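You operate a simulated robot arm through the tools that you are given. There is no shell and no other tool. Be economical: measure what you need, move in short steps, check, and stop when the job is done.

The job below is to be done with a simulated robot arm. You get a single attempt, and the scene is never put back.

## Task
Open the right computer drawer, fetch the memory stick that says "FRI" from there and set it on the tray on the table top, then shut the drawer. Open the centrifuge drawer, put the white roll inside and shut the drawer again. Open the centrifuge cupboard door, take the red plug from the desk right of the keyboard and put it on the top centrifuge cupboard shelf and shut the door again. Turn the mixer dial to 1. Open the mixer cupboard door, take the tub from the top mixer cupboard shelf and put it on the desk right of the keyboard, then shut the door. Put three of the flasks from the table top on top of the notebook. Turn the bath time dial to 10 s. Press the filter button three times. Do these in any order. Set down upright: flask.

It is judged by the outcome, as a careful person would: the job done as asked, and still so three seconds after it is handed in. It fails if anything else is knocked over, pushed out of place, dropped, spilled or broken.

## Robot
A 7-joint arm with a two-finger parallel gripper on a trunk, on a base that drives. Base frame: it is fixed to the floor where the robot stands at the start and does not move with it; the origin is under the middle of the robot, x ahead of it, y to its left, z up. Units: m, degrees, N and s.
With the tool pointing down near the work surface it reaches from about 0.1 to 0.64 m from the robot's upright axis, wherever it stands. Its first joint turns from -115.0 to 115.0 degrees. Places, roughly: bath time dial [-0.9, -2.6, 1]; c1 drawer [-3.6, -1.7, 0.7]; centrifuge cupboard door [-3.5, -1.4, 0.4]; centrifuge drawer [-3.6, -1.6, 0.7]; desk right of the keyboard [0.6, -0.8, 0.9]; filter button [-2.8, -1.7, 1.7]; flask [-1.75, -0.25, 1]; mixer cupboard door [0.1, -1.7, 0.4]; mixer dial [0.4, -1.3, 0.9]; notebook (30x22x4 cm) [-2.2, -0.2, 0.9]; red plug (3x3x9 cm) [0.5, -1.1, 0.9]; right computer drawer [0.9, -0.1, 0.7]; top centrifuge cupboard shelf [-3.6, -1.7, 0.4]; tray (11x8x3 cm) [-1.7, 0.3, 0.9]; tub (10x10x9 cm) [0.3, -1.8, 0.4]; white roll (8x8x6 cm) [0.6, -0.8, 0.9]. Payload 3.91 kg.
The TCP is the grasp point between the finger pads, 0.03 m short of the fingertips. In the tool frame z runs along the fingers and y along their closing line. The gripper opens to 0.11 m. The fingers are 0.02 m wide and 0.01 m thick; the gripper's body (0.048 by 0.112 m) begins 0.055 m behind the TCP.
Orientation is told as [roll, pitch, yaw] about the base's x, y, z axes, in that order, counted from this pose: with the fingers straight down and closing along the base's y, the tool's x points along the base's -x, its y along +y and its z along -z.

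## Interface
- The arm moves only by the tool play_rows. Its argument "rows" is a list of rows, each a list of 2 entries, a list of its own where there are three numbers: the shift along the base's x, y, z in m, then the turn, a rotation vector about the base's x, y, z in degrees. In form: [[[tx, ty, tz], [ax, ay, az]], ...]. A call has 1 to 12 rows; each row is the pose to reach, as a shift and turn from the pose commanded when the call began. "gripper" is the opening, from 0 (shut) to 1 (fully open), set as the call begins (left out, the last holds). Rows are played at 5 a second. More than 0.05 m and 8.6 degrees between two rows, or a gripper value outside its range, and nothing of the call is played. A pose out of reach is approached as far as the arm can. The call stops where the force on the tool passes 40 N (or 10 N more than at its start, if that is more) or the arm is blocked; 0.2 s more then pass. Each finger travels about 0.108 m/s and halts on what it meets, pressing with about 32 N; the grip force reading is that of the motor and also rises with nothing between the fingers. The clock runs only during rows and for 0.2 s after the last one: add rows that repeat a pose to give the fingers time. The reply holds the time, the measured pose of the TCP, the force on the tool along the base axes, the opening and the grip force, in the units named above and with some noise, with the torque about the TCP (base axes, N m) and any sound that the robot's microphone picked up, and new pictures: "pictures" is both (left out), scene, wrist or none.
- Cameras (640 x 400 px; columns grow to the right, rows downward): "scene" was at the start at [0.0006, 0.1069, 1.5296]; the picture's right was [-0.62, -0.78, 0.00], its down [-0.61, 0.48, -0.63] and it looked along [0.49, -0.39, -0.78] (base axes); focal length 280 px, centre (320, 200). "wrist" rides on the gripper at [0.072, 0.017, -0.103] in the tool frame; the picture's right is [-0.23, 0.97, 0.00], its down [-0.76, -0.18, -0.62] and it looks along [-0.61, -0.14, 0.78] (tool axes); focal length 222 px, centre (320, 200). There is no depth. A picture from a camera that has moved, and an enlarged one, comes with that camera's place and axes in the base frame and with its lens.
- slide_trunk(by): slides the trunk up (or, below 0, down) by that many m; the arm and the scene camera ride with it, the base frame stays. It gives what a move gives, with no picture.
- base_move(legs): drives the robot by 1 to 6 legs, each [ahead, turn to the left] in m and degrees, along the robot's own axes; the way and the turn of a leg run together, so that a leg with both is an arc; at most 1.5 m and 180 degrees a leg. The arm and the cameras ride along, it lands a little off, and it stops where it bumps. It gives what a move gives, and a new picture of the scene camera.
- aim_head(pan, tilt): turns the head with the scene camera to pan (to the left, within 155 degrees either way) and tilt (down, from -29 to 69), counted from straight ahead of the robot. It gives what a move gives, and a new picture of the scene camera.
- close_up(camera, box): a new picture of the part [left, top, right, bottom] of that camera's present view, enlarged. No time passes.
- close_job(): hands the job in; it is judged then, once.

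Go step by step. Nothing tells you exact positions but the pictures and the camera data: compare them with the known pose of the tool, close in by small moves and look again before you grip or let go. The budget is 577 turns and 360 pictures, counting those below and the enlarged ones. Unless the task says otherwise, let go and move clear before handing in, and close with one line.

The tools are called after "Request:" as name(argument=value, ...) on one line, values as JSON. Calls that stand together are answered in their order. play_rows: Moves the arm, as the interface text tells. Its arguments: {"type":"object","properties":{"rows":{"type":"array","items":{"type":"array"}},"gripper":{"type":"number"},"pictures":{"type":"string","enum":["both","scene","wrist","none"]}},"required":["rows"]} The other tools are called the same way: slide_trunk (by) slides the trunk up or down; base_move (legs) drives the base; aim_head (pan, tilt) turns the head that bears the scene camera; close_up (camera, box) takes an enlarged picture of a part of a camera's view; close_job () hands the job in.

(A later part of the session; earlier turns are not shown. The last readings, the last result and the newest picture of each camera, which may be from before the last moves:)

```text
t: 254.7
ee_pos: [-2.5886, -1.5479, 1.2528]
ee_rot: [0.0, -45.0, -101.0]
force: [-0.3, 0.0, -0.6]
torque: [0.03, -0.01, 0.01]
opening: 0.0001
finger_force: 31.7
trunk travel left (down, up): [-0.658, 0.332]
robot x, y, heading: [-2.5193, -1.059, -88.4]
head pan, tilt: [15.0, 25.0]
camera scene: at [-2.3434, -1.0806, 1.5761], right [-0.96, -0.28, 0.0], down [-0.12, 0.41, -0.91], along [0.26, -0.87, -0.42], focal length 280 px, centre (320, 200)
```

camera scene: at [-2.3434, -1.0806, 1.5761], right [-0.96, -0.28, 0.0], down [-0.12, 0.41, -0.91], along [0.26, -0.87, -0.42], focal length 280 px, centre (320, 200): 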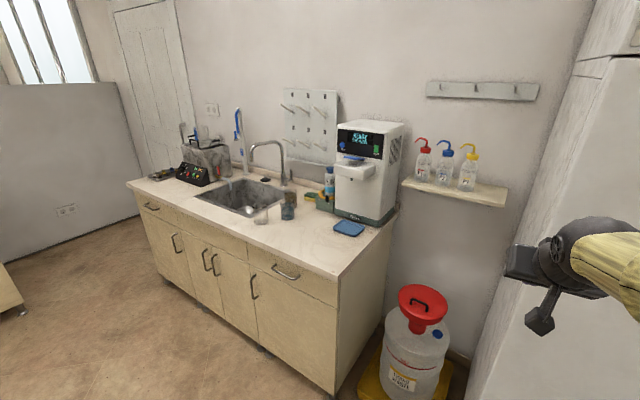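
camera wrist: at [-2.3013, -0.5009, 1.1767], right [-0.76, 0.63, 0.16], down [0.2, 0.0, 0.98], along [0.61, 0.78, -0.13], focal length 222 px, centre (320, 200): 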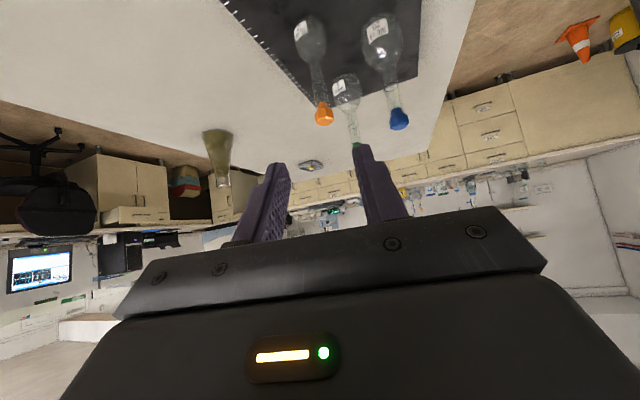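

The yellow FILTER button is on the fridge panel, roughly at (-2.82, -1.67, 1.66). I'll raise the trunk and get a second view to fix its position.

Request:
slide_trunk(by=0.3)

Request:
aim_head(pan=-35, tilt=20)

```text
t: 257.7
ee_pos: [-2.5892, -1.5495, 1.5532]
ee_rot: [-0.1, -44.9, -100.9]
force: [0.2, -0.1, 0.2]
torque: [-0.01, -0.01, 0.0]
opening: 0.0
finger_force: 32.2
trunk travel left (down, up): [-0.958, 0.032]
robot x, y, heading: [-2.5173, -1.0573, -88.5]
head pan, tilt: [15.0, 25.0]
```

```text
t: 258.9
ee_pos: [-2.5886, -1.5477, 1.554]
ee_rot: [-0.2, -44.8, -101.0]
force: [-0.5, 0.1, -0.2]
torque: [-0.04, 0.0, -0.04]
opening: 0.0
finger_force: 32.1
trunk travel left (down, up): [-0.958, 0.032]
robot x, y, heading: [-2.5193, -1.058, -88.4]
head pan, tilt: [-35.0, 20.0]
camera scene: at [-2.4208, -1.0699, 1.8841], right [-0.83, 0.55, 0.0], down [0.19, 0.29, -0.94], along [-0.52, -0.78, -0.34], focal length 280 px, centre (320, 200)
```

scene: 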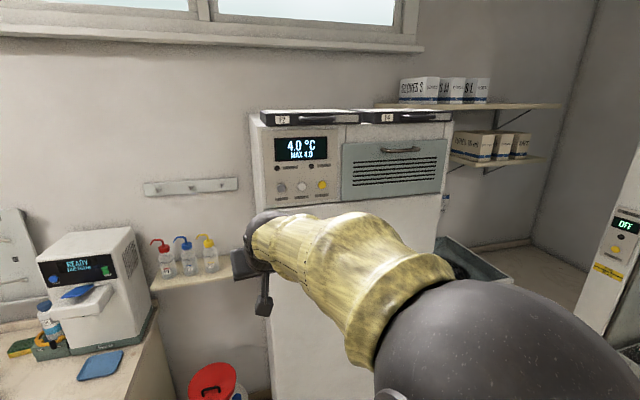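

The two views agree: the filter button is at (-2.822, -1.671, 1.658). I'll bring the closed fingertips just in front of it.

Request:
play_rows(rows=[[[-0.026, -0.0074, 0.02], [-2, 0.4, -1]], [[-0.053, -0.0148, 0.04], [-4, 0.8, -2]], [[-0.079, -0.0222, 0.06], [-6, 1.2, -3]], [[-0.106, -0.0296, 0.08], [-8, 1.6, -4]], [[-0.132, -0.037, 0.1], [-10, 2, -5]], [[-0.159, -0.0445, 0.115], [-12, 2.3, -6]], [[-0.185, -0.052, 0.119], [-14, 2.7, -7]], [[-0.212, -0.059, 0.119], [-14.7, 2.9, -7.5]]], pictures="both")

```text
t: 260.7
ee_pos: [-2.8034, -1.6084, 1.6715]
ee_rot: [1.8, -59.8, -110.0]
force: [-0.1, -0.6, -0.5]
torque: [-0.01, -0.02, 0.01]
opening: 0.0
finger_force: 31.7
trunk travel left (down, up): [-0.958, 0.032]
robot x, y, heading: [-2.5218, -1.0586, -88.0]
head pan, tilt: [-35.0, 20.0]
camera scene: at [-2.4226, -1.0711, 1.8842], right [-0.83, 0.55, 0.0], down [0.19, 0.29, -0.94], along [-0.52, -0.78, -0.34], focal length 280 px, centre (320, 200)
camera wrist: at [-2.7476, -1.4939, 1.662], right [0.88, -0.42, 0.21], down [-0.13, 0.21, 0.97], along [-0.45, -0.89, 0.13], focal length 222 px, centre (320, 200)
```

scene: 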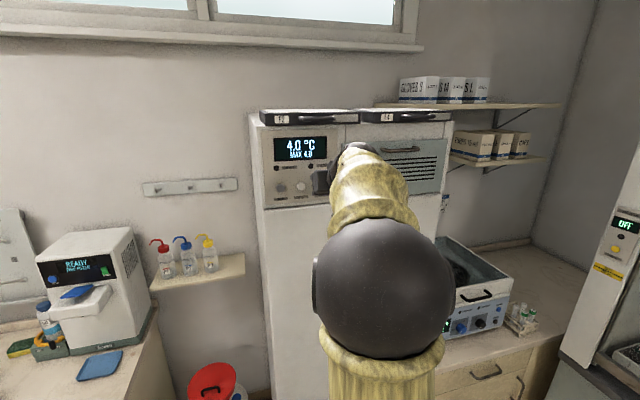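
wrist: 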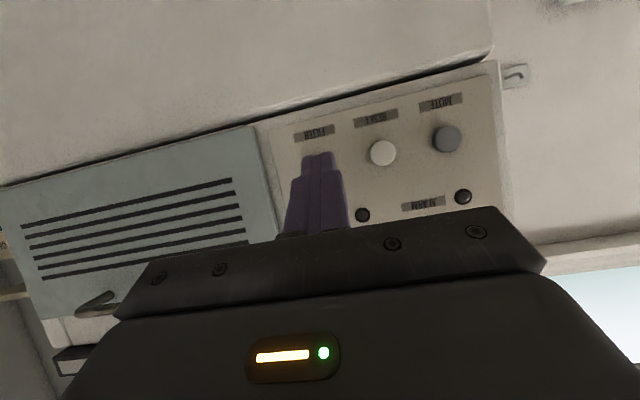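

The fingertips cover the spot where FILTER must be, in line with RESET and MUTE. I'll nudge slightly and press in.

Request:
play_rows(rows=[[[-0.005, 0.002, 0.008], [0, 0, 0]], [[-0.011, -0.017, 0.008], [0, 0, 0]], [[-0.0145, -0.0265, 0.008], [0, 0, 0]], [[-0.0165, -0.0325, 0.008], [0, 0, 0]], [[-0.0175, -0.0354, 0.008], [0, 0, 0]], [[-0.0185, -0.0382, 0.008], [0, 0, 0]]], pictures="wrist")

```text
t: 262.1
ee_pos: [-2.8213, -1.6467, 1.6803]
ee_rot: [1.8, -59.8, -109.9]
force: [-0.4, -0.1, 0.5]
torque: [-0.03, 0.01, 0.01]
opening: 0.0
finger_force: 32.0
trunk travel left (down, up): [-0.958, 0.032]
robot x, y, heading: [-2.5215, -1.0603, -88.7]
head pan, tilt: [-35.0, 20.0]
camera wrist: at [-2.7643, -1.5315, 1.6712], right [0.88, -0.42, 0.21], down [-0.13, 0.21, 0.97], along [-0.45, -0.89, 0.13], focal length 222 px, centre (320, 200)
```

wrist: 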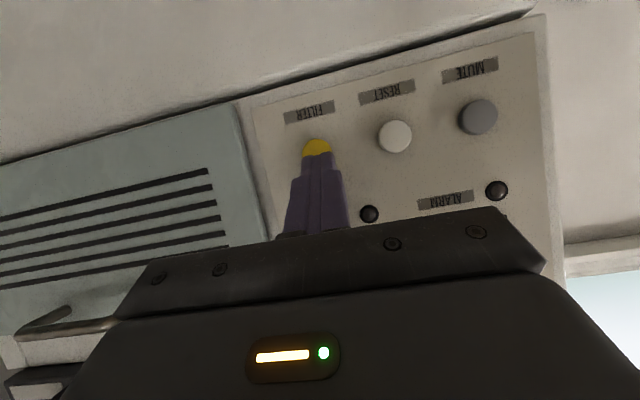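

The yellow button is right behind the fingertips. I'll press on slowly, watching the force.

Request:
play_rows(rows=[[[-0.001, -0.003, 0], [0, 0, 0]], [[-0.002, -0.006, 0], [0, 0, 0]], [[-0.003, -0.009, 0], [0, 0, 0]], [[-0.004, -0.012, 0], [0, 0, 0]]], pictures="none")

```text
t: 263.1
ee_pos: [-2.8248, -1.6578, 1.6803]
ee_rot: [1.8, -59.8, -110.1]
force: [-0.5, -0.2, 0.5]
torque: [0.0, -0.01, -0.01]
opening: 0.0001
finger_force: 32.2
trunk travel left (down, up): [-0.958, 0.032]
robot x, y, heading: [-2.522, -1.0562, -88.6]
head pan, tilt: [-35.0, 20.0]
```

Request:
play_rows(rows=[[[-0.001, -0.003, 0], [0, 0, 0]], [[-0.002, -0.006, 0], [0, 0, 0]], [[-0.003, -0.009, 0], [0, 0, 0]]], pictures="wrist")

```text
t: 263.9
ee_pos: [-2.8255, -1.6627, 1.6805]
ee_rot: [1.8, -59.8, -110.1]
force: [3.3, 10.7, -3.4]
torque: [0.2, -0.05, 0.01]
opening: 0.0001
finger_force: 32.5
trunk travel left (down, up): [-0.958, 0.032]
robot x, y, heading: [-2.5239, -1.0571, -88.3]
head pan, tilt: [-35.0, 20.0]
heard: click
camera wrist: at [-2.7702, -1.5485, 1.672], right [0.88, -0.42, 0.21], down [-0.13, 0.21, 0.97], along [-0.45, -0.88, 0.13], focal length 222 px, centre (320, 200)
```

wrist: 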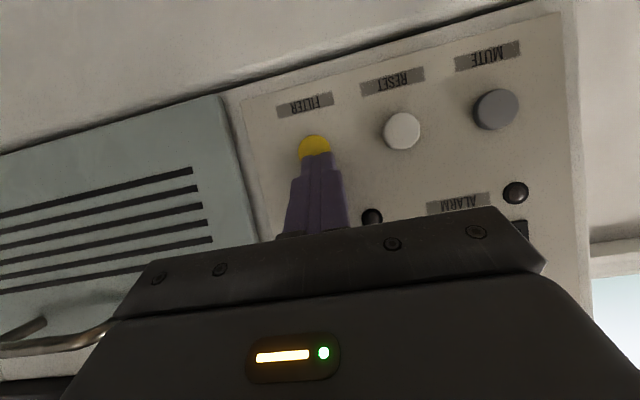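

A click: that's press one. I'll back off fully, then press again.

Request:
play_rows(rows=[[[0.003, 0.009, 0], [0, 0, 0]], [[0.005, 0.014, 0], [0, 0, 0]], [[0.005, 0.014, 0], [0, 0, 0]]], pictures="none")

Request:
play_rows(rows=[[[-0.002, -0.006, 0], [0, 0, 0]], [[-0.004, -0.011, 0], [0, 0, 0]], [[-0.005, -0.014, 0], [0, 0, 0]], [[-0.005, -0.014, 0], [0, 0, 0]]], pictures="none")

```text
t: 264.7
ee_pos: [-2.8216, -1.6524, 1.68]
ee_rot: [1.8, -59.8, -110.1]
force: [0.2, -0.3, -0.2]
torque: [0.01, -0.01, -0.01]
opening: 0.0
finger_force: 31.6
trunk travel left (down, up): [-0.958, 0.032]
robot x, y, heading: [-2.5253, -1.0606, -88.9]
head pan, tilt: [-35.0, 20.0]
```

```text
t: 265.7
ee_pos: [-2.8246, -1.6637, 1.6812]
ee_rot: [1.6, -59.8, -110.0]
force: [6.6, 11.3, -4.6]
torque: [0.22, -0.12, 0.05]
opening: 0.0
finger_force: 32.3
trunk travel left (down, up): [-0.958, 0.032]
robot x, y, heading: [-2.5229, -1.0572, -88.4]
head pan, tilt: [-35.0, 20.0]
heard: click
```

Second click. One more press, then I'll retract and check the display.

Request:
play_rows(rows=[[[0.003, 0.009, 0], [0, 0, 0]], [[0.005, 0.014, 0], [0, 0, 0]], [[0.005, 0.014, 0], [0, 0, 0]]], pictures="none")

Request:
play_rows(rows=[[[-0.002, -0.006, 0], [0, 0, 0]], [[-0.004, -0.011, 0], [0, 0, 0]], [[-0.005, -0.014, 0], [0, 0, 0]], [[-0.005, -0.014, 0], [0, 0, 0]]], pictures="none")

Request:
play_rows(rows=[[[0.008, 0.025, 0], [0, 0, 0]], [[0.02, 0.06, 0], [0, 0, 0]], [[0.035, 0.1, 0], [0, 0, 0]], [[0.05, 0.145, 0], [0, 0, 0]]], pictures="scene")

```text
t: 266.5
ee_pos: [-2.8235, -1.6533, 1.6803]
ee_rot: [1.8, -59.7, -110.0]
force: [0.4, 0.3, -0.1]
torque: [0.01, 0.01, 0.01]
opening: 0.0003
finger_force: 32.5
trunk travel left (down, up): [-0.958, 0.032]
robot x, y, heading: [-2.524, -1.0589, -88.5]
head pan, tilt: [-35.0, 20.0]
```

```text
t: 267.5
ee_pos: [-2.8263, -1.6633, 1.6818]
ee_rot: [1.8, -59.8, -109.9]
force: [4.9, 10.6, -3.5]
torque: [0.2, -0.1, 0.04]
opening: 0.0
finger_force: 32.0
trunk travel left (down, up): [-0.958, 0.032]
robot x, y, heading: [-2.523, -1.0599, -88.4]
head pan, tilt: [-35.0, 20.0]
heard: click
```

```text
t: 268.5
ee_pos: [-2.7755, -1.5174, 1.6828]
ee_rot: [1.8, -60.0, -110.1]
force: [0.1, 0.1, 1.1]
torque: [-0.03, 0.02, 0.02]
opening: 0.0002
finger_force: 31.7
trunk travel left (down, up): [-0.958, 0.032]
robot x, y, heading: [-2.5235, -1.0538, -88.5]
head pan, tilt: [-35.0, 20.0]
camera scene: at [-2.4193, -1.0655, 1.8841], right [-0.83, 0.55, 0.0], down [0.19, 0.28, -0.94], along [-0.52, -0.78, -0.34], focal length 280 px, centre (320, 200)
```

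scene: 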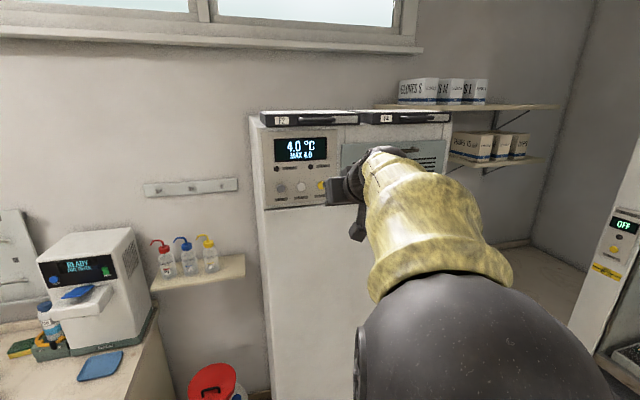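

Three clear clicks. The filter button is done, so next comes the bath. I'll lower the trunk, then drive to the sink bench.

Request:
slide_trunk(by=-0.3)

Request:
base_move(legs=[[0.0, 68.6], [1.0, 0], [0.88, 0], [0, -88.6]])

Request:
aim_head(pan=0, tilt=25)

```text
t: 271.5
ee_pos: [-2.779, -1.5226, 1.3798]
ee_rot: [1.8, -59.8, -110.0]
force: [-0.3, -0.5, 0.6]
torque: [0.01, 0.02, -0.01]
opening: 0.0
finger_force: 31.5
trunk travel left (down, up): [-0.658, 0.332]
robot x, y, heading: [-2.5237, -1.0573, -88.6]
head pan, tilt: [-35.0, 20.0]
```

```text
t: 287.8
ee_pos: [-1.1471, -2.0196, 1.3796]
ee_rot: [1.8, -59.8, -130.2]
force: [-0.6, 0.9, -0.9]
torque: [-0.01, 0.0, -0.02]
opening: 0.0
finger_force: 32.5
trunk travel left (down, up): [-0.658, 0.332]
robot x, y, heading: [-0.7435, -1.6723, -108.6]
head pan, tilt: [-35.0, 20.0]
camera scene: at [-0.6568, -1.7168, 1.5841], right [-0.59, 0.81, 0.0], down [0.28, 0.2, -0.94], along [-0.76, -0.56, -0.34], focal length 280 px, centre (320, 200)
```

scene: 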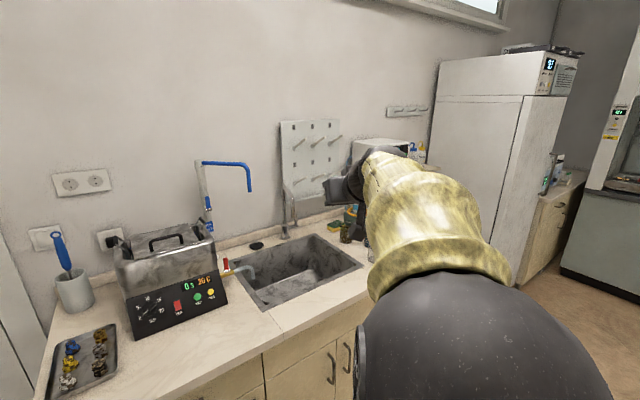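

```text
t: 288.8
ee_pos: [-1.1473, -2.0197, 1.3801]
ee_rot: [1.7, -59.8, -130.1]
force: [-0.4, -0.3, 0.0]
torque: [-0.01, 0.02, 0.04]
opening: 0.0
finger_force: 32.3
trunk travel left (down, up): [-0.658, 0.332]
robot x, y, heading: [-0.7477, -1.6733, -108.6]
head pan, tilt: [0.0, 25.0]
camera scene: at [-0.6113, -1.7488, 1.576], right [-0.95, 0.32, 0.0], down [0.14, 0.4, -0.91], along [-0.29, -0.86, -0.42], focal length 280 px, centre (320, 200)
```

scene: 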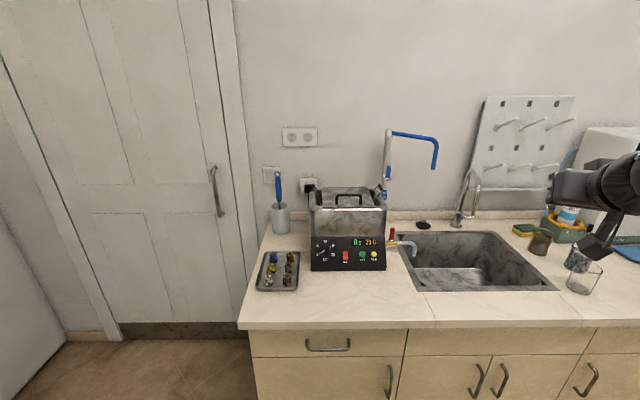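

Here is the bath, a small ultrasonic cleaner with a control panel. I'll zoom in.

Request:
close_up(camera="scene", box=[300, 220, 400, 282])

```text
6.40 times, centred on (350, 251) of scene
camera zoom: at [-0.6113, -1.7488, 1.576], right [-0.95, 0.32, 0.0], down [0.14, 0.4, -0.91], along [-0.29, -0.86, -0.42], focal length 1789 px, centre (128, -126)
```

zoom: 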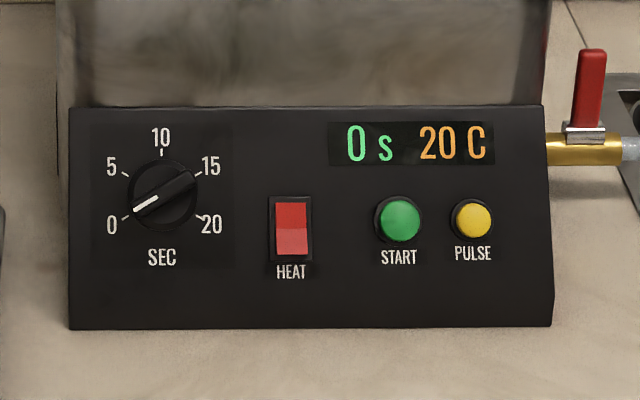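

The time dial points to 0 and needs a 120° clockwise turn to 10. I'll move closer with the dial at my front-right.

Request:
base_move(legs=[[0, 46.2], [0.3, 0], [0, -28.6]])

Request:
aim_head(pan=-5, tilt=40)

```text
t: 294.3
ee_pos: [-0.8926, -2.3893, 1.3794]
ee_rot: [1.8, -59.8, -113.3]
force: [0.7, -0.3, -0.1]
torque: [0.04, -0.01, -0.02]
opening: 0.0
finger_force: 32.3
trunk travel left (down, up): [-0.658, 0.332]
robot x, y, heading: [-0.6085, -1.936, -92.0]
head pan, tilt: [0.0, 25.0]
camera scene: at [-0.4581, -1.9753, 1.576], right [-1.0, 0.03, 0.0], down [0.01, 0.42, -0.91], along [-0.03, -0.91, -0.42], focal length 280 px, centre (320, 200)
```

scene: 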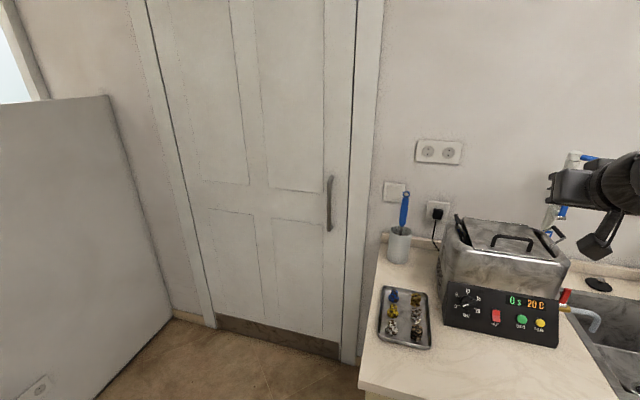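

```text
t: 295.1
ee_pos: [-0.8935, -2.3892, 1.3796]
ee_rot: [1.7, -59.8, -113.4]
force: [-0.3, -0.5, -0.6]
torque: [-0.03, 0.02, 0.0]
opening: 0.0
finger_force: 31.8
trunk travel left (down, up): [-0.658, 0.332]
robot x, y, heading: [-0.6151, -1.9395, -91.9]
head pan, tilt: [-5.0, 40.0]
camera scene: at [-0.4651, -1.9677, 1.5528], right [-0.99, 0.12, 0.0], down [0.08, 0.64, -0.77], along [-0.09, -0.76, -0.64], focal length 280 px, centre (320, 200)
```

scene: 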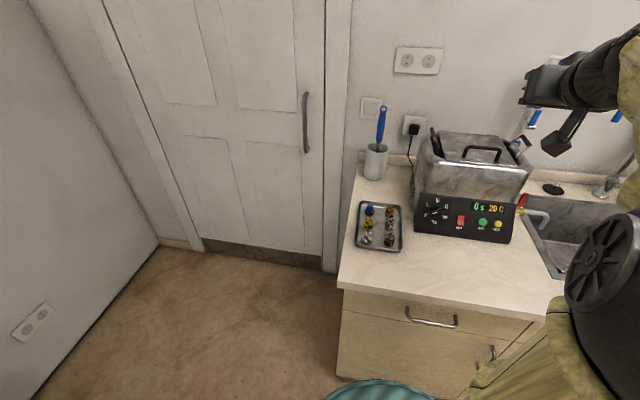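

The dial sits at about (-0.916, -2.591, 0.944), on a panel sloping back 45°, so my 45° tool will be square to it. I'll come closer and look at the knob.

Request:
play_rows(rows=[[[0.002, -0.01, -0.035], [2, -0.9, 0.7]], [[0.004, -0.02, -0.075], [4, -1.7, 1.4]], [[0.006, -0.03, -0.115], [6, -2.6, 2.1]], [[0.008, -0.04, -0.155], [8, -3.5, 2.8]], [[0.01, -0.05, -0.195], [10, -4.4, 3.5]], [[0.012, -0.06, -0.235], [12, -5.2, 4.2]], [[0.015, -0.07, -0.275], [13.8, -6, 4.9]], [[0.017, -0.081, -0.309], [13.8, -6, 4.9]]], gripper=0.6, pictures="both")

```text
t: 296.9
ee_pos: [-0.8759, -2.4703, 1.0702]
ee_rot: [2.9, -44.7, -109.2]
force: [-0.6, -0.3, -0.5]
torque: [-0.01, -0.03, 0.0]
opening: 0.0661
finger_force: 0.3
trunk travel left (down, up): [-0.658, 0.332]
robot x, y, heading: [-0.6117, -1.942, -92.0]
head pan, tilt: [-5.0, 40.0]
camera scene: at [-0.4654, -1.9685, 1.5527], right [-0.99, 0.12, 0.0], down [0.08, 0.64, -0.77], along [-0.09, -0.76, -0.64], focal length 280 px, centre (320, 200)
camera wrist: at [-0.8239, -2.356, 1.0939], right [0.88, -0.44, 0.19], down [-0.23, -0.04, 0.97], along [-0.42, -0.9, -0.13], focal length 222 px, centre (320, 200)
```

scene: 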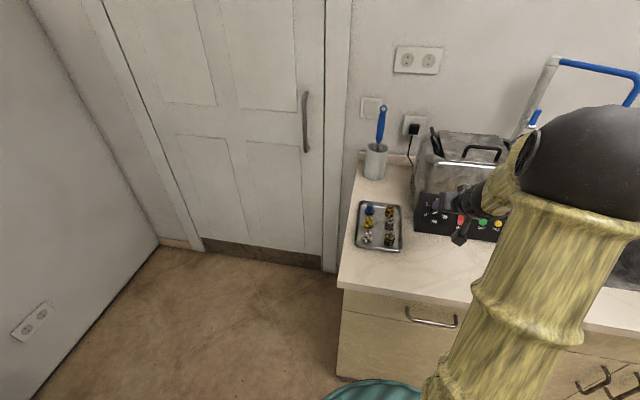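
wrist: 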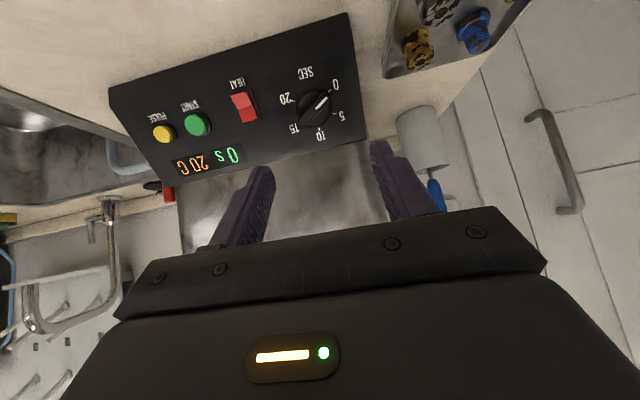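

Request:
close_up(camera="wrist", box=[270, 60, 370, 150])

```text
4.44 times, centred on (320, 105) of wrist
camera zoom: at [-0.8239, -2.356, 1.0939], right [0.88, -0.44, 0.19], down [-0.23, -0.04, 0.97], along [-0.42, -0.9, -0.13], focal length 987 px, centre (320, 622)
```

zoom: 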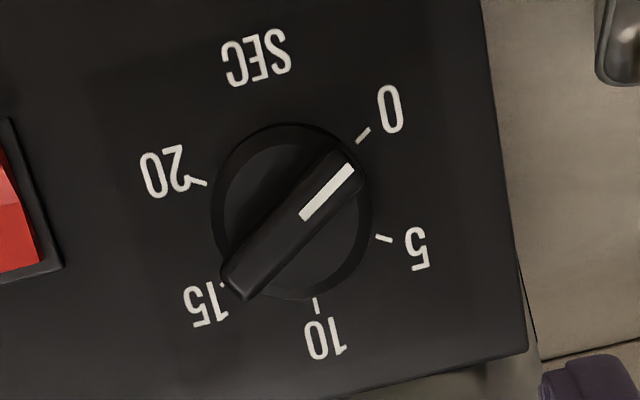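

The knob is a bar on a round skirt, pointing at 0. I'll roll the tool about its axis so the fingers close across the bar, leaving room to turn clockwise.

Request:
play_rows(rows=[[[0, 0, 0], [1.95, 5.6, 5.93]], [[0, 0, 0], [3.9, 11.2, 11.86]], [[0, 0, 0], [5.85, 16.8, 17.8]], [[0, 0, 0], [7.8, 22.4, 23.7]], [[0, 0, 0], [9.75, 28, 29.6]], [[0, 0, 0], [11.7, 33.6, 35.6]], [[0, 0, 0], [13.65, 39.2, 41.5]], [[0, 0, 0], [15.6, 44.8, 47.4]], [[0, 0, 0], [17.55, 50.4, 53.4]], [[0, 0, 0], [19.5, 56, 59.3]], [[0, 0, 0], [21.45, 61.6, 65.2]], [[0, 0, 0], [23.4, 67.2, 71.2]]], pictures="none")

```text
t: 299.5
ee_pos: [-0.8757, -2.4699, 1.0706]
ee_rot: [-41.7, 7.7, -11.7]
force: [0.2, -0.4, -0.8]
torque: [0.03, 0.01, 0.02]
opening: 0.0658
finger_force: 0.1
trunk travel left (down, up): [-0.658, 0.332]
robot x, y, heading: [-0.6103, -1.9405, -91.6]
head pan, tilt: [-5.0, 40.0]
```

Request:
play_rows(rows=[[[0, 0, 0], [1.43, 4.1, 4.33]], [[0, 0, 0], [2.87, 8.2, 8.67]], [[0, 0, 0], [4.3, 12.3, 13]], [[-0.009, -0.022, -0.025], [4.3, 12.3, 13]], [[-0.017, -0.045, -0.05], [4.3, 12.3, 13]]], pictures="both")

```text
t: 300.7
ee_pos: [-0.894, -2.5142, 1.0204]
ee_rot: [-38.3, 20.3, 2.2]
force: [-0.3, -0.3, -0.2]
torque: [0.0, -0.01, -0.03]
opening: 0.066
finger_force: 0.1
trunk travel left (down, up): [-0.658, 0.332]
robot x, y, heading: [-0.609, -1.9404, -92.0]
head pan, tilt: [-5.0, 40.0]
camera scene: at [-0.4655, -1.9687, 1.5527], right [-0.99, 0.12, 0.0], down [0.08, 0.64, -0.77], along [-0.09, -0.76, -0.64], focal length 280 px, centre (320, 200)
camera wrist: at [-0.9394, -2.4398, 1.1126], right [-0.02, 0.76, -0.64], down [0.91, 0.28, 0.3], along [0.41, -0.58, -0.7], focal length 222 px, centre (320, 200)
```

scene: 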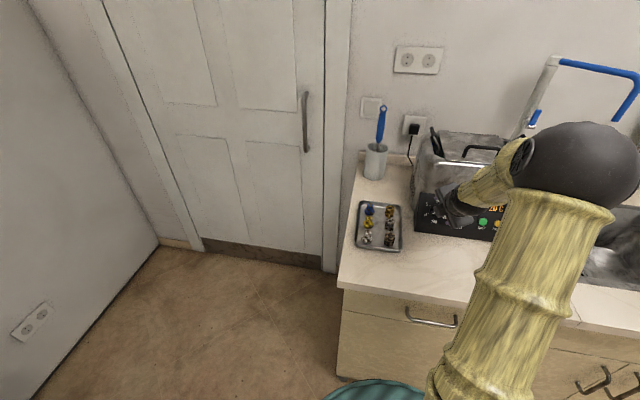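
wrist: 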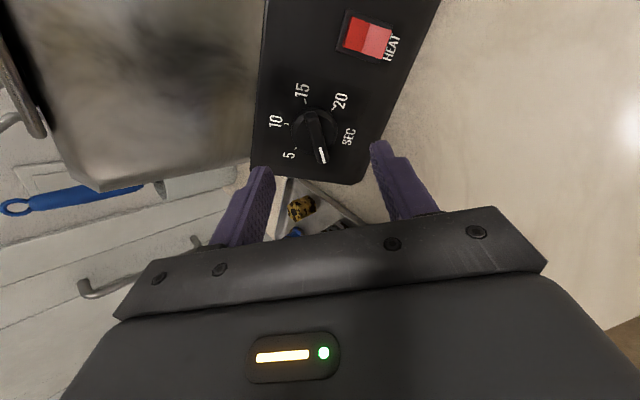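

The fingers straddle the bar nicely. I'll move in most of the way and check.

Request:
play_rows(rows=[[[-0.003, -0.017, -0.0165], [0, 0, 0]], [[-0.007, -0.034, -0.033], [0, 0, 0]], [[-0.011, -0.051, -0.0495], [0, 0, 0]]], pictures="wrist")

```text
t: 301.6
ee_pos: [-0.9015, -2.5609, 0.9774]
ee_rot: [-38.7, 20.6, 2.0]
force: [12.4, 27.5, 19.3]
torque: [-1.09, 0.15, 0.53]
opening: 0.0624
finger_force: 0.1
trunk travel left (down, up): [-0.658, 0.332]
robot x, y, heading: [-0.6109, -1.9393, -91.9]
head pan, tilt: [-5.0, 40.0]
stopped in row 3: the force on the tool passed its limit (the readings are from after the stop); the commanded pose is now the measured one
camera wrist: at [-0.9472, -2.4844, 1.0698], right [-0.03, 0.76, -0.65], down [0.91, 0.28, 0.29], along [0.41, -0.59, -0.7], focal length 222 px, centre (320, 200)
```

wrist: 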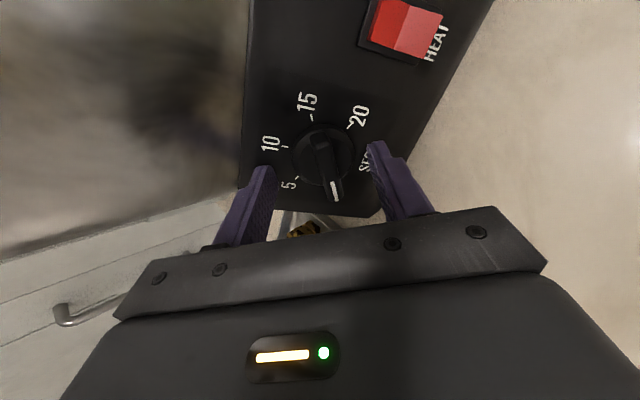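

The tips reached the panel face on either side of the bar. I'll ease back a few millimetres and close on the bar.

Request:
play_rows(rows=[[[0.001, 0.004, 0.0045], [0, 0, 0]], [[0.001, 0.004, 0.0045], [0, 0, 0]]], pictures="none")

Request:
play_rows(rows=[[[0, 0, 0], [0, 0, 0]], [[0, 0, 0], [0, 0, 0]], [[0, 0, 0], [0, 0, 0]], [[0, 0, 0], [0, 0, 0]]], gripper=0, pictures="wrist")

```text
t: 302.2
ee_pos: [-0.9025, -2.561, 0.9783]
ee_rot: [-38.5, 20.4, 2.1]
force: [6.0, 9.3, 3.3]
torque: [-0.26, 0.05, 0.28]
opening: 0.0643
finger_force: 0.0
trunk travel left (down, up): [-0.658, 0.332]
robot x, y, heading: [-0.6133, -1.9423, -91.7]
head pan, tilt: [-5.0, 40.0]
```

```text
t: 303.2
ee_pos: [-0.9026, -2.5582, 0.9759]
ee_rot: [-38.2, 20.3, 2.2]
force: [1.5, 16.1, -8.8]
torque: [0.76, 0.14, -0.5]
opening: 0.042
finger_force: 44.3
trunk travel left (down, up): [-0.658, 0.332]
robot x, y, heading: [-0.6132, -1.9383, -91.9]
head pan, tilt: [-5.0, 40.0]
camera wrist: at [-0.9492, -2.4833, 1.0687], right [-0.02, 0.76, -0.64], down [0.91, 0.28, 0.3], along [0.41, -0.58, -0.7], focal length 222 px, centre (320, 200)
```

wrist: 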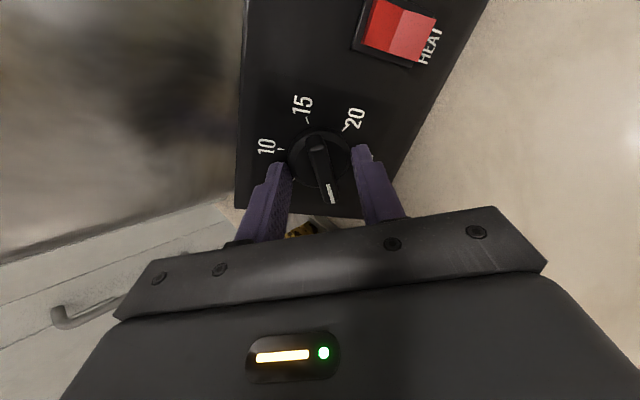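

The fingers closed on the round skirt. I'd rather hold the bar, so I'll open, back off 1 cm and close again.

Request:
play_rows(rows=[[[0, 0, 0], [0, 0, 0]], [[0, 0, 0], [0, 0, 0]], [[0.0025, 0.007, 0.008], [0, 0, 0]], [[0.0025, 0.007, 0.008], [0, 0, 0]]], gripper=0.55, pictures="none")

Request:
play_rows(rows=[[[0, 0, 0], [0, 0, 0]], [[0, 0, 0], [0, 0, 0]], [[0, 0, 0], [0, 0, 0]], [[0, 0, 0], [0, 0, 0]]], gripper=0, pictures="wrist")

```text
t: 304.2
ee_pos: [-0.9004, -2.5551, 0.9859]
ee_rot: [-38.3, 20.4, 2.1]
force: [0.0, -0.2, -0.3]
torque: [0.01, -0.02, 0.03]
opening: 0.0604
finger_force: 0.1
trunk travel left (down, up): [-0.658, 0.332]
robot x, y, heading: [-0.6155, -1.9408, -91.7]
head pan, tilt: [-5.0, 40.0]
```

```text
t: 305.2
ee_pos: [-0.9014, -2.551, 0.9823]
ee_rot: [-37.9, 20.2, 2.1]
force: [1.0, 25.1, -21.4]
torque: [-0.09, 0.39, -0.54]
opening: 0.0129
finger_force: 45.4
trunk travel left (down, up): [-0.658, 0.332]
robot x, y, heading: [-0.6084, -1.942, -92.1]
head pan, tilt: [-5.0, 40.0]
camera wrist: at [-0.9476, -2.4749, 1.0753], right [-0.02, 0.77, -0.64], down [0.91, 0.28, 0.3], along [0.41, -0.58, -0.71], focal length 222 px, centre (320, 200)
```

wrist: 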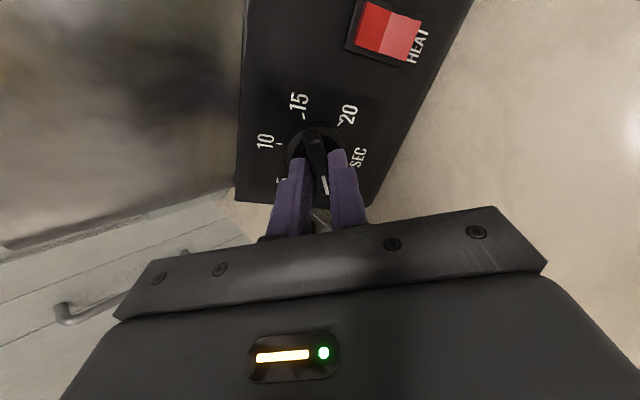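

The bar is gripped. I'll turn clockwise about the panel normal in small steps.

Request:
play_rows(rows=[[[0, 0.003, -0.003], [0, 0, 0]], [[0, 0.003, -0.003], [-1.88, -5.24, -5.74]], [[0, 0.003, -0.003], [-3.76, -10.5, -11.5]], [[0, 0.003, -0.003], [-5.64, -15.7, -17.2]], [[0, 0.003, -0.003], [-7.5, -21, -23]], [[0, 0.003, -0.003], [-9.4, -26.2, -28.7]]], pictures="wrist")

```text
t: 306.6
ee_pos: [-0.9008, -2.5514, 0.9842]
ee_rot: [-41.9, -7.1, -27.7]
force: [-7.3, 15.0, -5.6]
torque: [-0.55, -0.28, 0.56]
opening: 0.0126
finger_force: 45.6
trunk travel left (down, up): [-0.658, 0.332]
robot x, y, heading: [-0.612, -1.941, -91.6]
head pan, tilt: [-5.0, 40.0]
camera wrist: at [-0.9342, -2.4408, 1.0412], right [0.61, 0.5, -0.62], down [0.74, -0.07, 0.67], along [0.29, -0.86, -0.41], focal length 222 px, centre (320, 200)
```

wrist: 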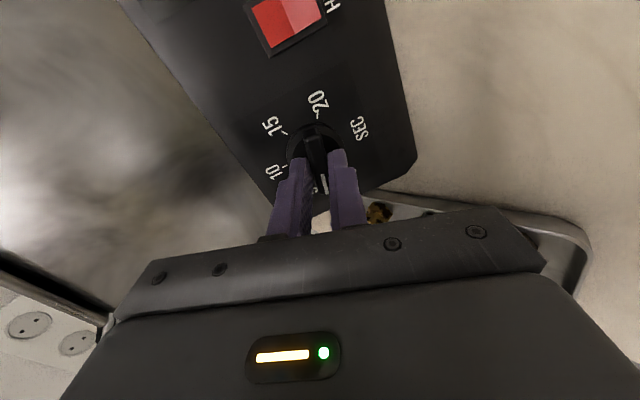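

The knob is turning the right way, with 10 coming round to the pointer. I'll continue.

Request:
play_rows(rows=[[[0, 0, 0], [-1.86, -5.17, -5.67]], [[0, 0, 0], [-3.7, -10.3, -11.3]], [[0, 0, 0], [-5.6, -15.5, -17]], [[0, 0, 0], [-7.4, -20.7, -22.7]], [[0, 0, 0], [-9.3, -25.9, -28.4]], [[0, 0, 0], [-11.1, -31, -34]], [[0, 0, 0], [-13, -36.2, -39.7]], [[0, 0, 0], [-14.9, -41.4, -45.4]]], pictures="wrist")

```text
t: 308.4
ee_pos: [-0.9038, -2.552, 0.9867]
ee_rot: [-13.5, -42.0, -87.9]
force: [-21.1, -0.4, 22.2]
torque: [-0.5, 0.88, -0.65]
opening: 0.0112
finger_force: 45.4
trunk travel left (down, up): [-0.658, 0.332]
robot x, y, heading: [-0.6104, -1.9379, -91.9]
head pan, tilt: [-5.0, 40.0]
camera wrist: at [-0.8674, -2.4306, 1.0102], right [0.96, -0.29, -0.02], down [-0.02, -0.13, 0.99], along [-0.29, -0.95, -0.13], focal length 222 px, centre (320, 200)
```

wrist: 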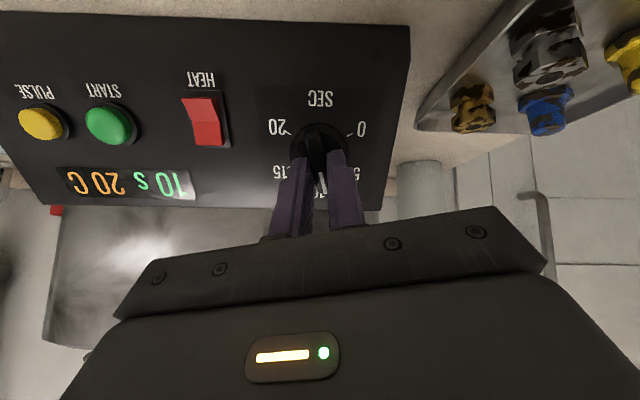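

The display reads 10 s. I'll release and check the pointer.

Request:
play_rows(rows=[[[0, 0, 0], [0, 0, 0]], [[0, 0, 0], [0, 0, 0]], [[0, 0, 0], [0, 0, 0]]], gripper=0.45, pictures="none")

Request:
play_rows(rows=[[[0.007, 0.02, 0.021], [0, 0, 0]], [[0.014, 0.04, 0.043], [0, 0, 0]], [[0.02, 0.06, 0.064], [0, 0, 0]]], pictures="wrist")

Request:
close_up(camera="wrist", box=[150, 40, 400, 200])

```text
t: 309.2
ee_pos: [-0.8998, -2.5514, 0.9822]
ee_rot: [-13.3, -41.5, -87.6]
force: [0.1, 1.1, -0.5]
torque: [0.01, -0.02, 0.0]
opening: 0.0496
finger_force: 0.1
trunk travel left (down, up): [-0.658, 0.332]
robot x, y, heading: [-0.6084, -1.9399, -92.0]
head pan, tilt: [-5.0, 40.0]
```

```text
t: 310.1
ee_pos: [-0.88, -2.4911, 1.0469]
ee_rot: [-13.3, -41.6, -87.7]
force: [0.6, 0.5, -0.2]
torque: [0.01, 0.01, 0.02]
opening: 0.0494
finger_force: 0.0
trunk travel left (down, up): [-0.658, 0.332]
robot x, y, heading: [-0.6094, -1.9369, -91.8]
head pan, tilt: [-5.0, 40.0]
camera wrist: at [-0.8446, -2.3707, 1.0722], right [0.96, -0.28, -0.02], down [-0.02, -0.14, 0.99], along [-0.28, -0.95, -0.14], focal length 222 px, centre (320, 200)
```

wrist: 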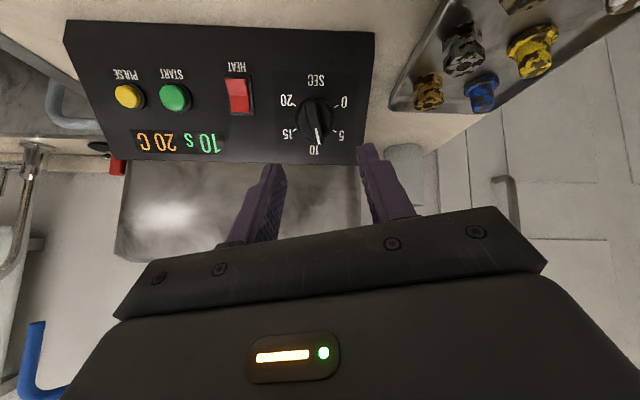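

```text
2.50 times, centred on (275, 120) of wrist
camera zoom: at [-0.8446, -2.3707, 1.0722], right [0.96, -0.28, -0.02], down [-0.02, -0.14, 0.99], along [-0.28, -0.95, -0.14], focal length 555 px, centre (432, 400)
```

zoom: 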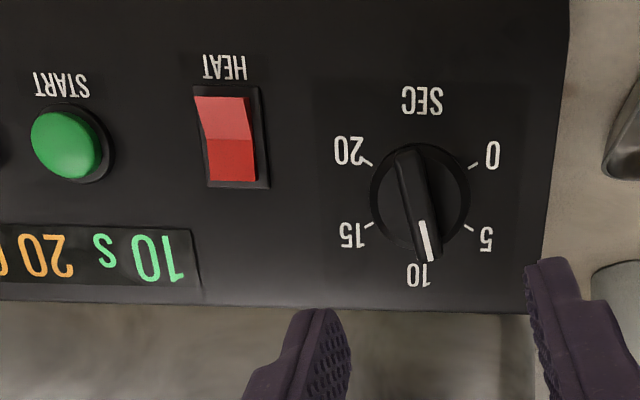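

The pointer stopped a few degrees short of the 10 mark, though the display reads 10 s. I'll regrip and nudge it the rest of the way.

Request:
play_rows(rows=[[[0, 0, 0], [-1.88, -5.24, -5.74]], [[-0.007, -0.02, -0.021], [-1.88, -5.24, -5.74]], [[-0.014, -0.04, -0.043], [-1.88, -5.24, -5.74]], [[-0.02, -0.06, -0.064], [-1.88, -5.24, -5.74]]], pictures="none")

Request:
play_rows(rows=[[[0, 0, 0], [0, 0, 0]], [[0, 0, 0], [0, 0, 0]], [[0, 0, 0], [0, 0, 0]]], gripper=0, pictures="wrist")

```text
t: 311.1
ee_pos: [-0.8988, -2.5528, 0.9817]
ee_rot: [-6.1, -43.1, -98.3]
force: [0.5, 0.0, -0.1]
torque: [0.02, 0.06, 0.0]
opening: 0.0495
finger_force: 0.1
trunk travel left (down, up): [-0.658, 0.332]
robot x, y, heading: [-0.6114, -1.9427, -92.0]
head pan, tilt: [-5.0, 40.0]
```

```text
t: 311.9
ee_pos: [-0.9044, -2.5502, 0.983]
ee_rot: [-6.2, -43.3, -98.6]
force: [-20.8, 9.3, 2.5]
torque: [-0.03, 0.89, -0.9]
opening: 0.0109
finger_force: 45.3
trunk travel left (down, up): [-0.658, 0.332]
robot x, y, heading: [-0.609, -1.9418, -91.9]
head pan, tilt: [-5.0, 40.0]
camera wrist: at [-0.8583, -2.4334, 1.0077], right [0.92, -0.38, 0.08], down [-0.13, -0.1, 0.99], along [-0.37, -0.92, -0.14], focal length 222 px, centre (320, 200)
```

wrist: 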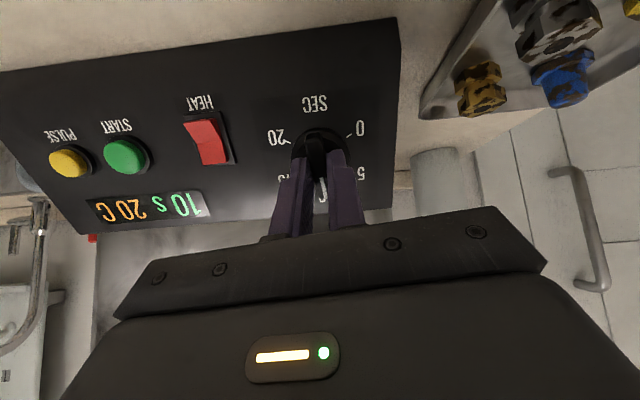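

Request:
play_rows(rows=[[[-0.004, 0.002, 0], [-1.2, -3.3, -3.6]], [[-0.004, 0.002, 0], [-2.35, -6.55, -7.2]], [[-0.004, 0.002, 0], [-2.35, -6.55, -7.2]]], pictures="none")

Request:
play_rows(rows=[[[0, 0, 0], [0, 0, 0]], [[0, 0, 0], [0, 0, 0]], [[0.007, 0.02, 0.021], [0, 0, 0]], [[0.014, 0.04, 0.043], [0, 0, 0]], [[0.02, 0.06, 0.064], [0, 0, 0]]], gripper=0.45, pictures="wrist")

Request:
close_up(camera="wrist", box=[150, 40, 400, 200])

```text
t: 312.6
ee_pos: [-0.905, -2.5509, 0.9832]
ee_rot: [3.5, -43.7, -112.1]
force: [-12.5, -0.4, 5.5]
torque: [0.94, -0.03, -0.25]
opening: 0.0107
finger_force: 45.2
trunk travel left (down, up): [-0.658, 0.332]
robot x, y, heading: [-0.611, -1.9392, -91.9]
head pan, tilt: [-5.0, 40.0]
```

```text
t: 313.9
ee_pos: [-0.8836, -2.4876, 1.048]
ee_rot: [3.4, -43.7, -112.1]
force: [0.2, 0.7, -0.1]
torque: [0.02, 0.0, -0.03]
opening: 0.0495
finger_force: 0.1
trunk travel left (down, up): [-0.658, 0.332]
robot x, y, heading: [-0.6104, -1.9427, -91.9]
head pan, tilt: [-5.0, 40.0]
camera wrist: at [-0.8268, -2.3759, 1.0739], right [0.85, -0.48, 0.2], down [-0.25, -0.04, 0.97], along [-0.46, -0.88, -0.15], focal length 222 px, centre (320, 200)
```

wrist: 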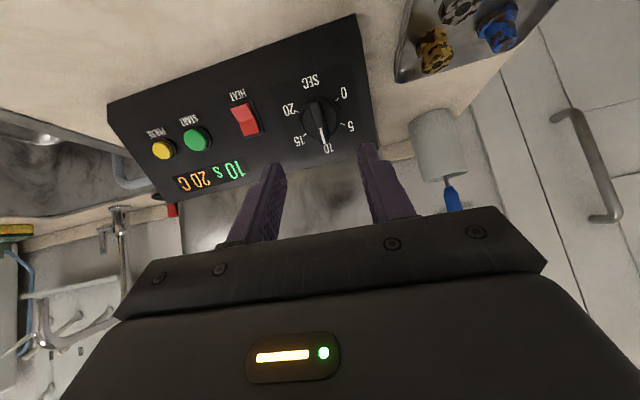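

```text
2.50 times, centred on (275, 120) of wrist
camera zoom: at [-0.8268, -2.3759, 1.0739], right [0.85, -0.48, 0.2], down [-0.25, -0.04, 0.97], along [-0.46, -0.88, -0.15], focal length 555 px, centre (432, 400)
```

zoom: 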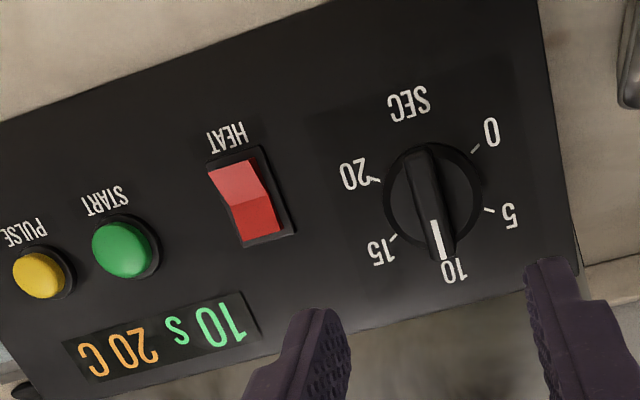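

The bath dial points to 10 and reads 10 s. I'll retract the arm and go to the mixer.

Request:
play_rows(rows=[[[0.01, 0.03, 0.035], [0, 0, 0]], [[0.02, 0.06, 0.07], [0, 0, 0]], [[0.025, 0.075, 0.11], [0, 0, 0]], [[0.03, 0.09, 0.15], [0, 0, 0]], [[0.03, 0.1, 0.19], [0, 0, 0]]], gripper=0.3, pictures="none")

Request:
base_move(legs=[[-0.45, 0], [0, 73.5]])

Request:
aim_head(pan=0, tilt=35)

```text
t: 315.1
ee_pos: [-0.8537, -2.3899, 1.237]
ee_rot: [3.4, -43.7, -112.1]
force: [-0.4, -0.5, -0.3]
torque: [0.02, 0.01, 0.02]
opening: 0.033
finger_force: 0.1
trunk travel left (down, up): [-0.658, 0.332]
robot x, y, heading: [-0.6108, -1.9354, -91.9]
head pan, tilt: [-5.0, 40.0]
```

```text
t: 320.9
ee_pos: [-0.2325, -1.8469, 1.2364]
ee_rot: [3.4, -43.6, -38.6]
force: [0.1, -0.2, -1.1]
torque: [0.05, 0.02, 0.0]
opening: 0.0329
finger_force: 0.1
trunk travel left (down, up): [-0.658, 0.332]
robot x, y, heading: [-0.5986, -1.483, -18.5]
head pan, tilt: [-5.0, 40.0]
camera scene: at [-0.526, -1.3546, 1.5527], right [-0.4, -0.92, 0.0], down [-0.59, 0.25, -0.77], along [0.7, -0.3, -0.64], focal length 280 px, centre (320, 200)
```

scene: 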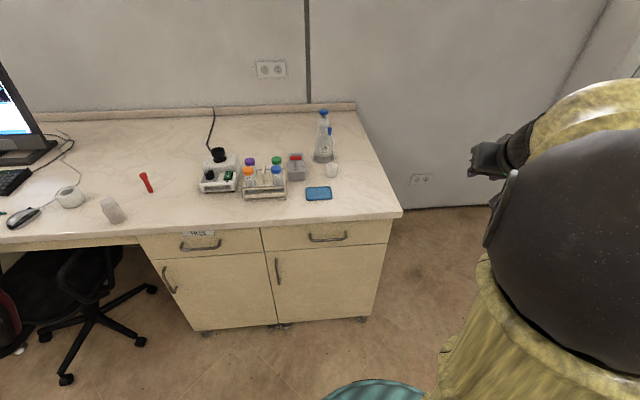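

```text
t: 321.6
ee_pos: [-0.2323, -1.8471, 1.2361]
ee_rot: [3.4, -43.6, -38.5]
force: [0.5, 0.6, -1.1]
torque: [0.01, 0.02, -0.01]
opening: 0.0331
finger_force: 0.1
trunk travel left (down, up): [-0.658, 0.332]
robot x, y, heading: [-0.5985, -1.4862, -18.3]
head pan, tilt: [0.0, 35.0]
camera scene: at [-0.5205, -1.3487, 1.5602], right [-0.32, -0.95, 0.0], down [-0.54, 0.18, -0.82], along [0.78, -0.26, -0.57], focal length 280 px, centre (320, 200)
```

scene: 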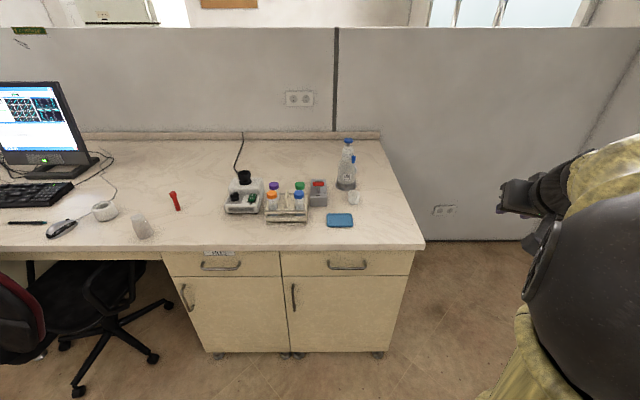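

Request:
close_up(camera="scene", box=[85, 160, 365, 245])

Request:
close_up(camera="scene", box=[210, 165, 290, 225])

```text
2.29 times, centred on (225, 202) of scene
camera zoom: at [-0.5205, -1.3487, 1.5602], right [-0.32, -0.95, 0.0], down [-0.54, 0.18, -0.82], along [0.78, -0.26, -0.57], focal length 639 px, centre (537, 194)
```

zoom: 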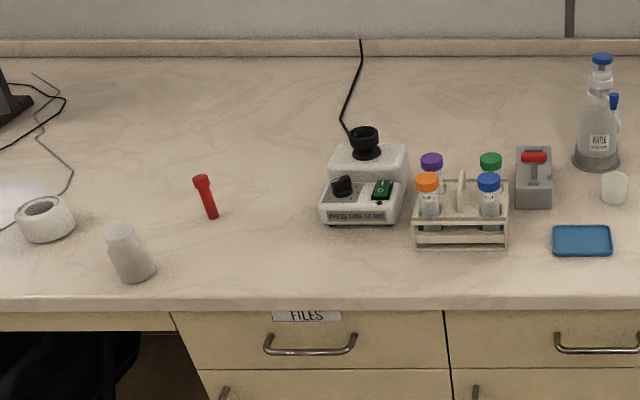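

```text
6.67 times, centred on (250, 195) of scene
camera zoom: at [-0.5205, -1.3487, 1.5602], right [-0.32, -0.95, 0.0], down [-0.54, 0.18, -0.82], along [0.78, -0.26, -0.57], focal length 1863 px, centre (787, 233)
```

zoom: 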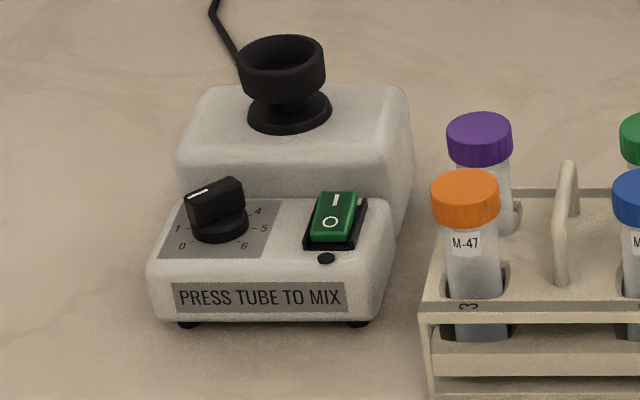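

The mixer, the red plug and the white roll are all in view, and the mixer dial is at about (0.435, -1.317, 0.945). I'll park with it at my front-right.

Request:
base_move(legs=[[0, 58.9], [0.79, 0], [0, -58.9]])

Request:
aim_head(pan=-25, tilt=45)

```text
t: 331.1
ee_pos: [0.3645, -1.3351, 1.2366]
ee_rot: [3.4, -43.7, -38.5]
force: [-0.1, 0.8, -0.3]
torque: [-0.02, 0.02, -0.02]
opening: 0.0332
finger_force: 0.0
trunk travel left (down, up): [-0.658, 0.332]
robot x, y, heading: [0.002, -0.973, -18.1]
head pan, tilt: [0.0, 35.0]
camera scene: at [0.0764, -0.8365, 1.5603], right [-0.31, -0.95, 0.0], down [-0.54, 0.18, -0.82], along [0.78, -0.26, -0.57], focal length 280 px, centre (320, 200)
```

scene: 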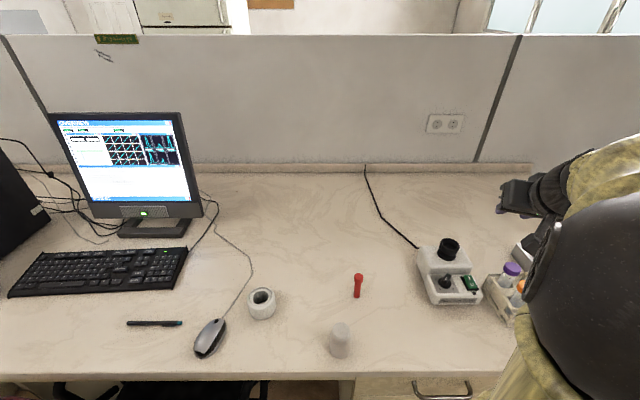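

```text
t: 331.9
ee_pos: [0.3652, -1.3339, 1.237]
ee_rot: [3.4, -43.7, -38.5]
force: [0.3, -0.4, 0.4]
torque: [0.01, 0.01, 0.01]
opening: 0.0332
finger_force: 0.0
trunk travel left (down, up): [-0.658, 0.332]
robot x, y, heading: [0.002, -0.9724, -18.1]
head pan, tilt: [-25.0, 45.0]
camera scene: at [0.052, -0.8645, 1.5455], right [-0.69, -0.73, 0.0], down [-0.51, 0.48, -0.71], along [0.51, -0.48, -0.71], focal length 280 px, centre (320, 200)
```

scene: 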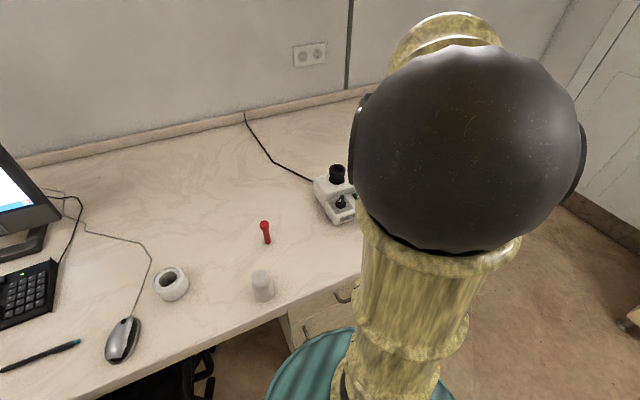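

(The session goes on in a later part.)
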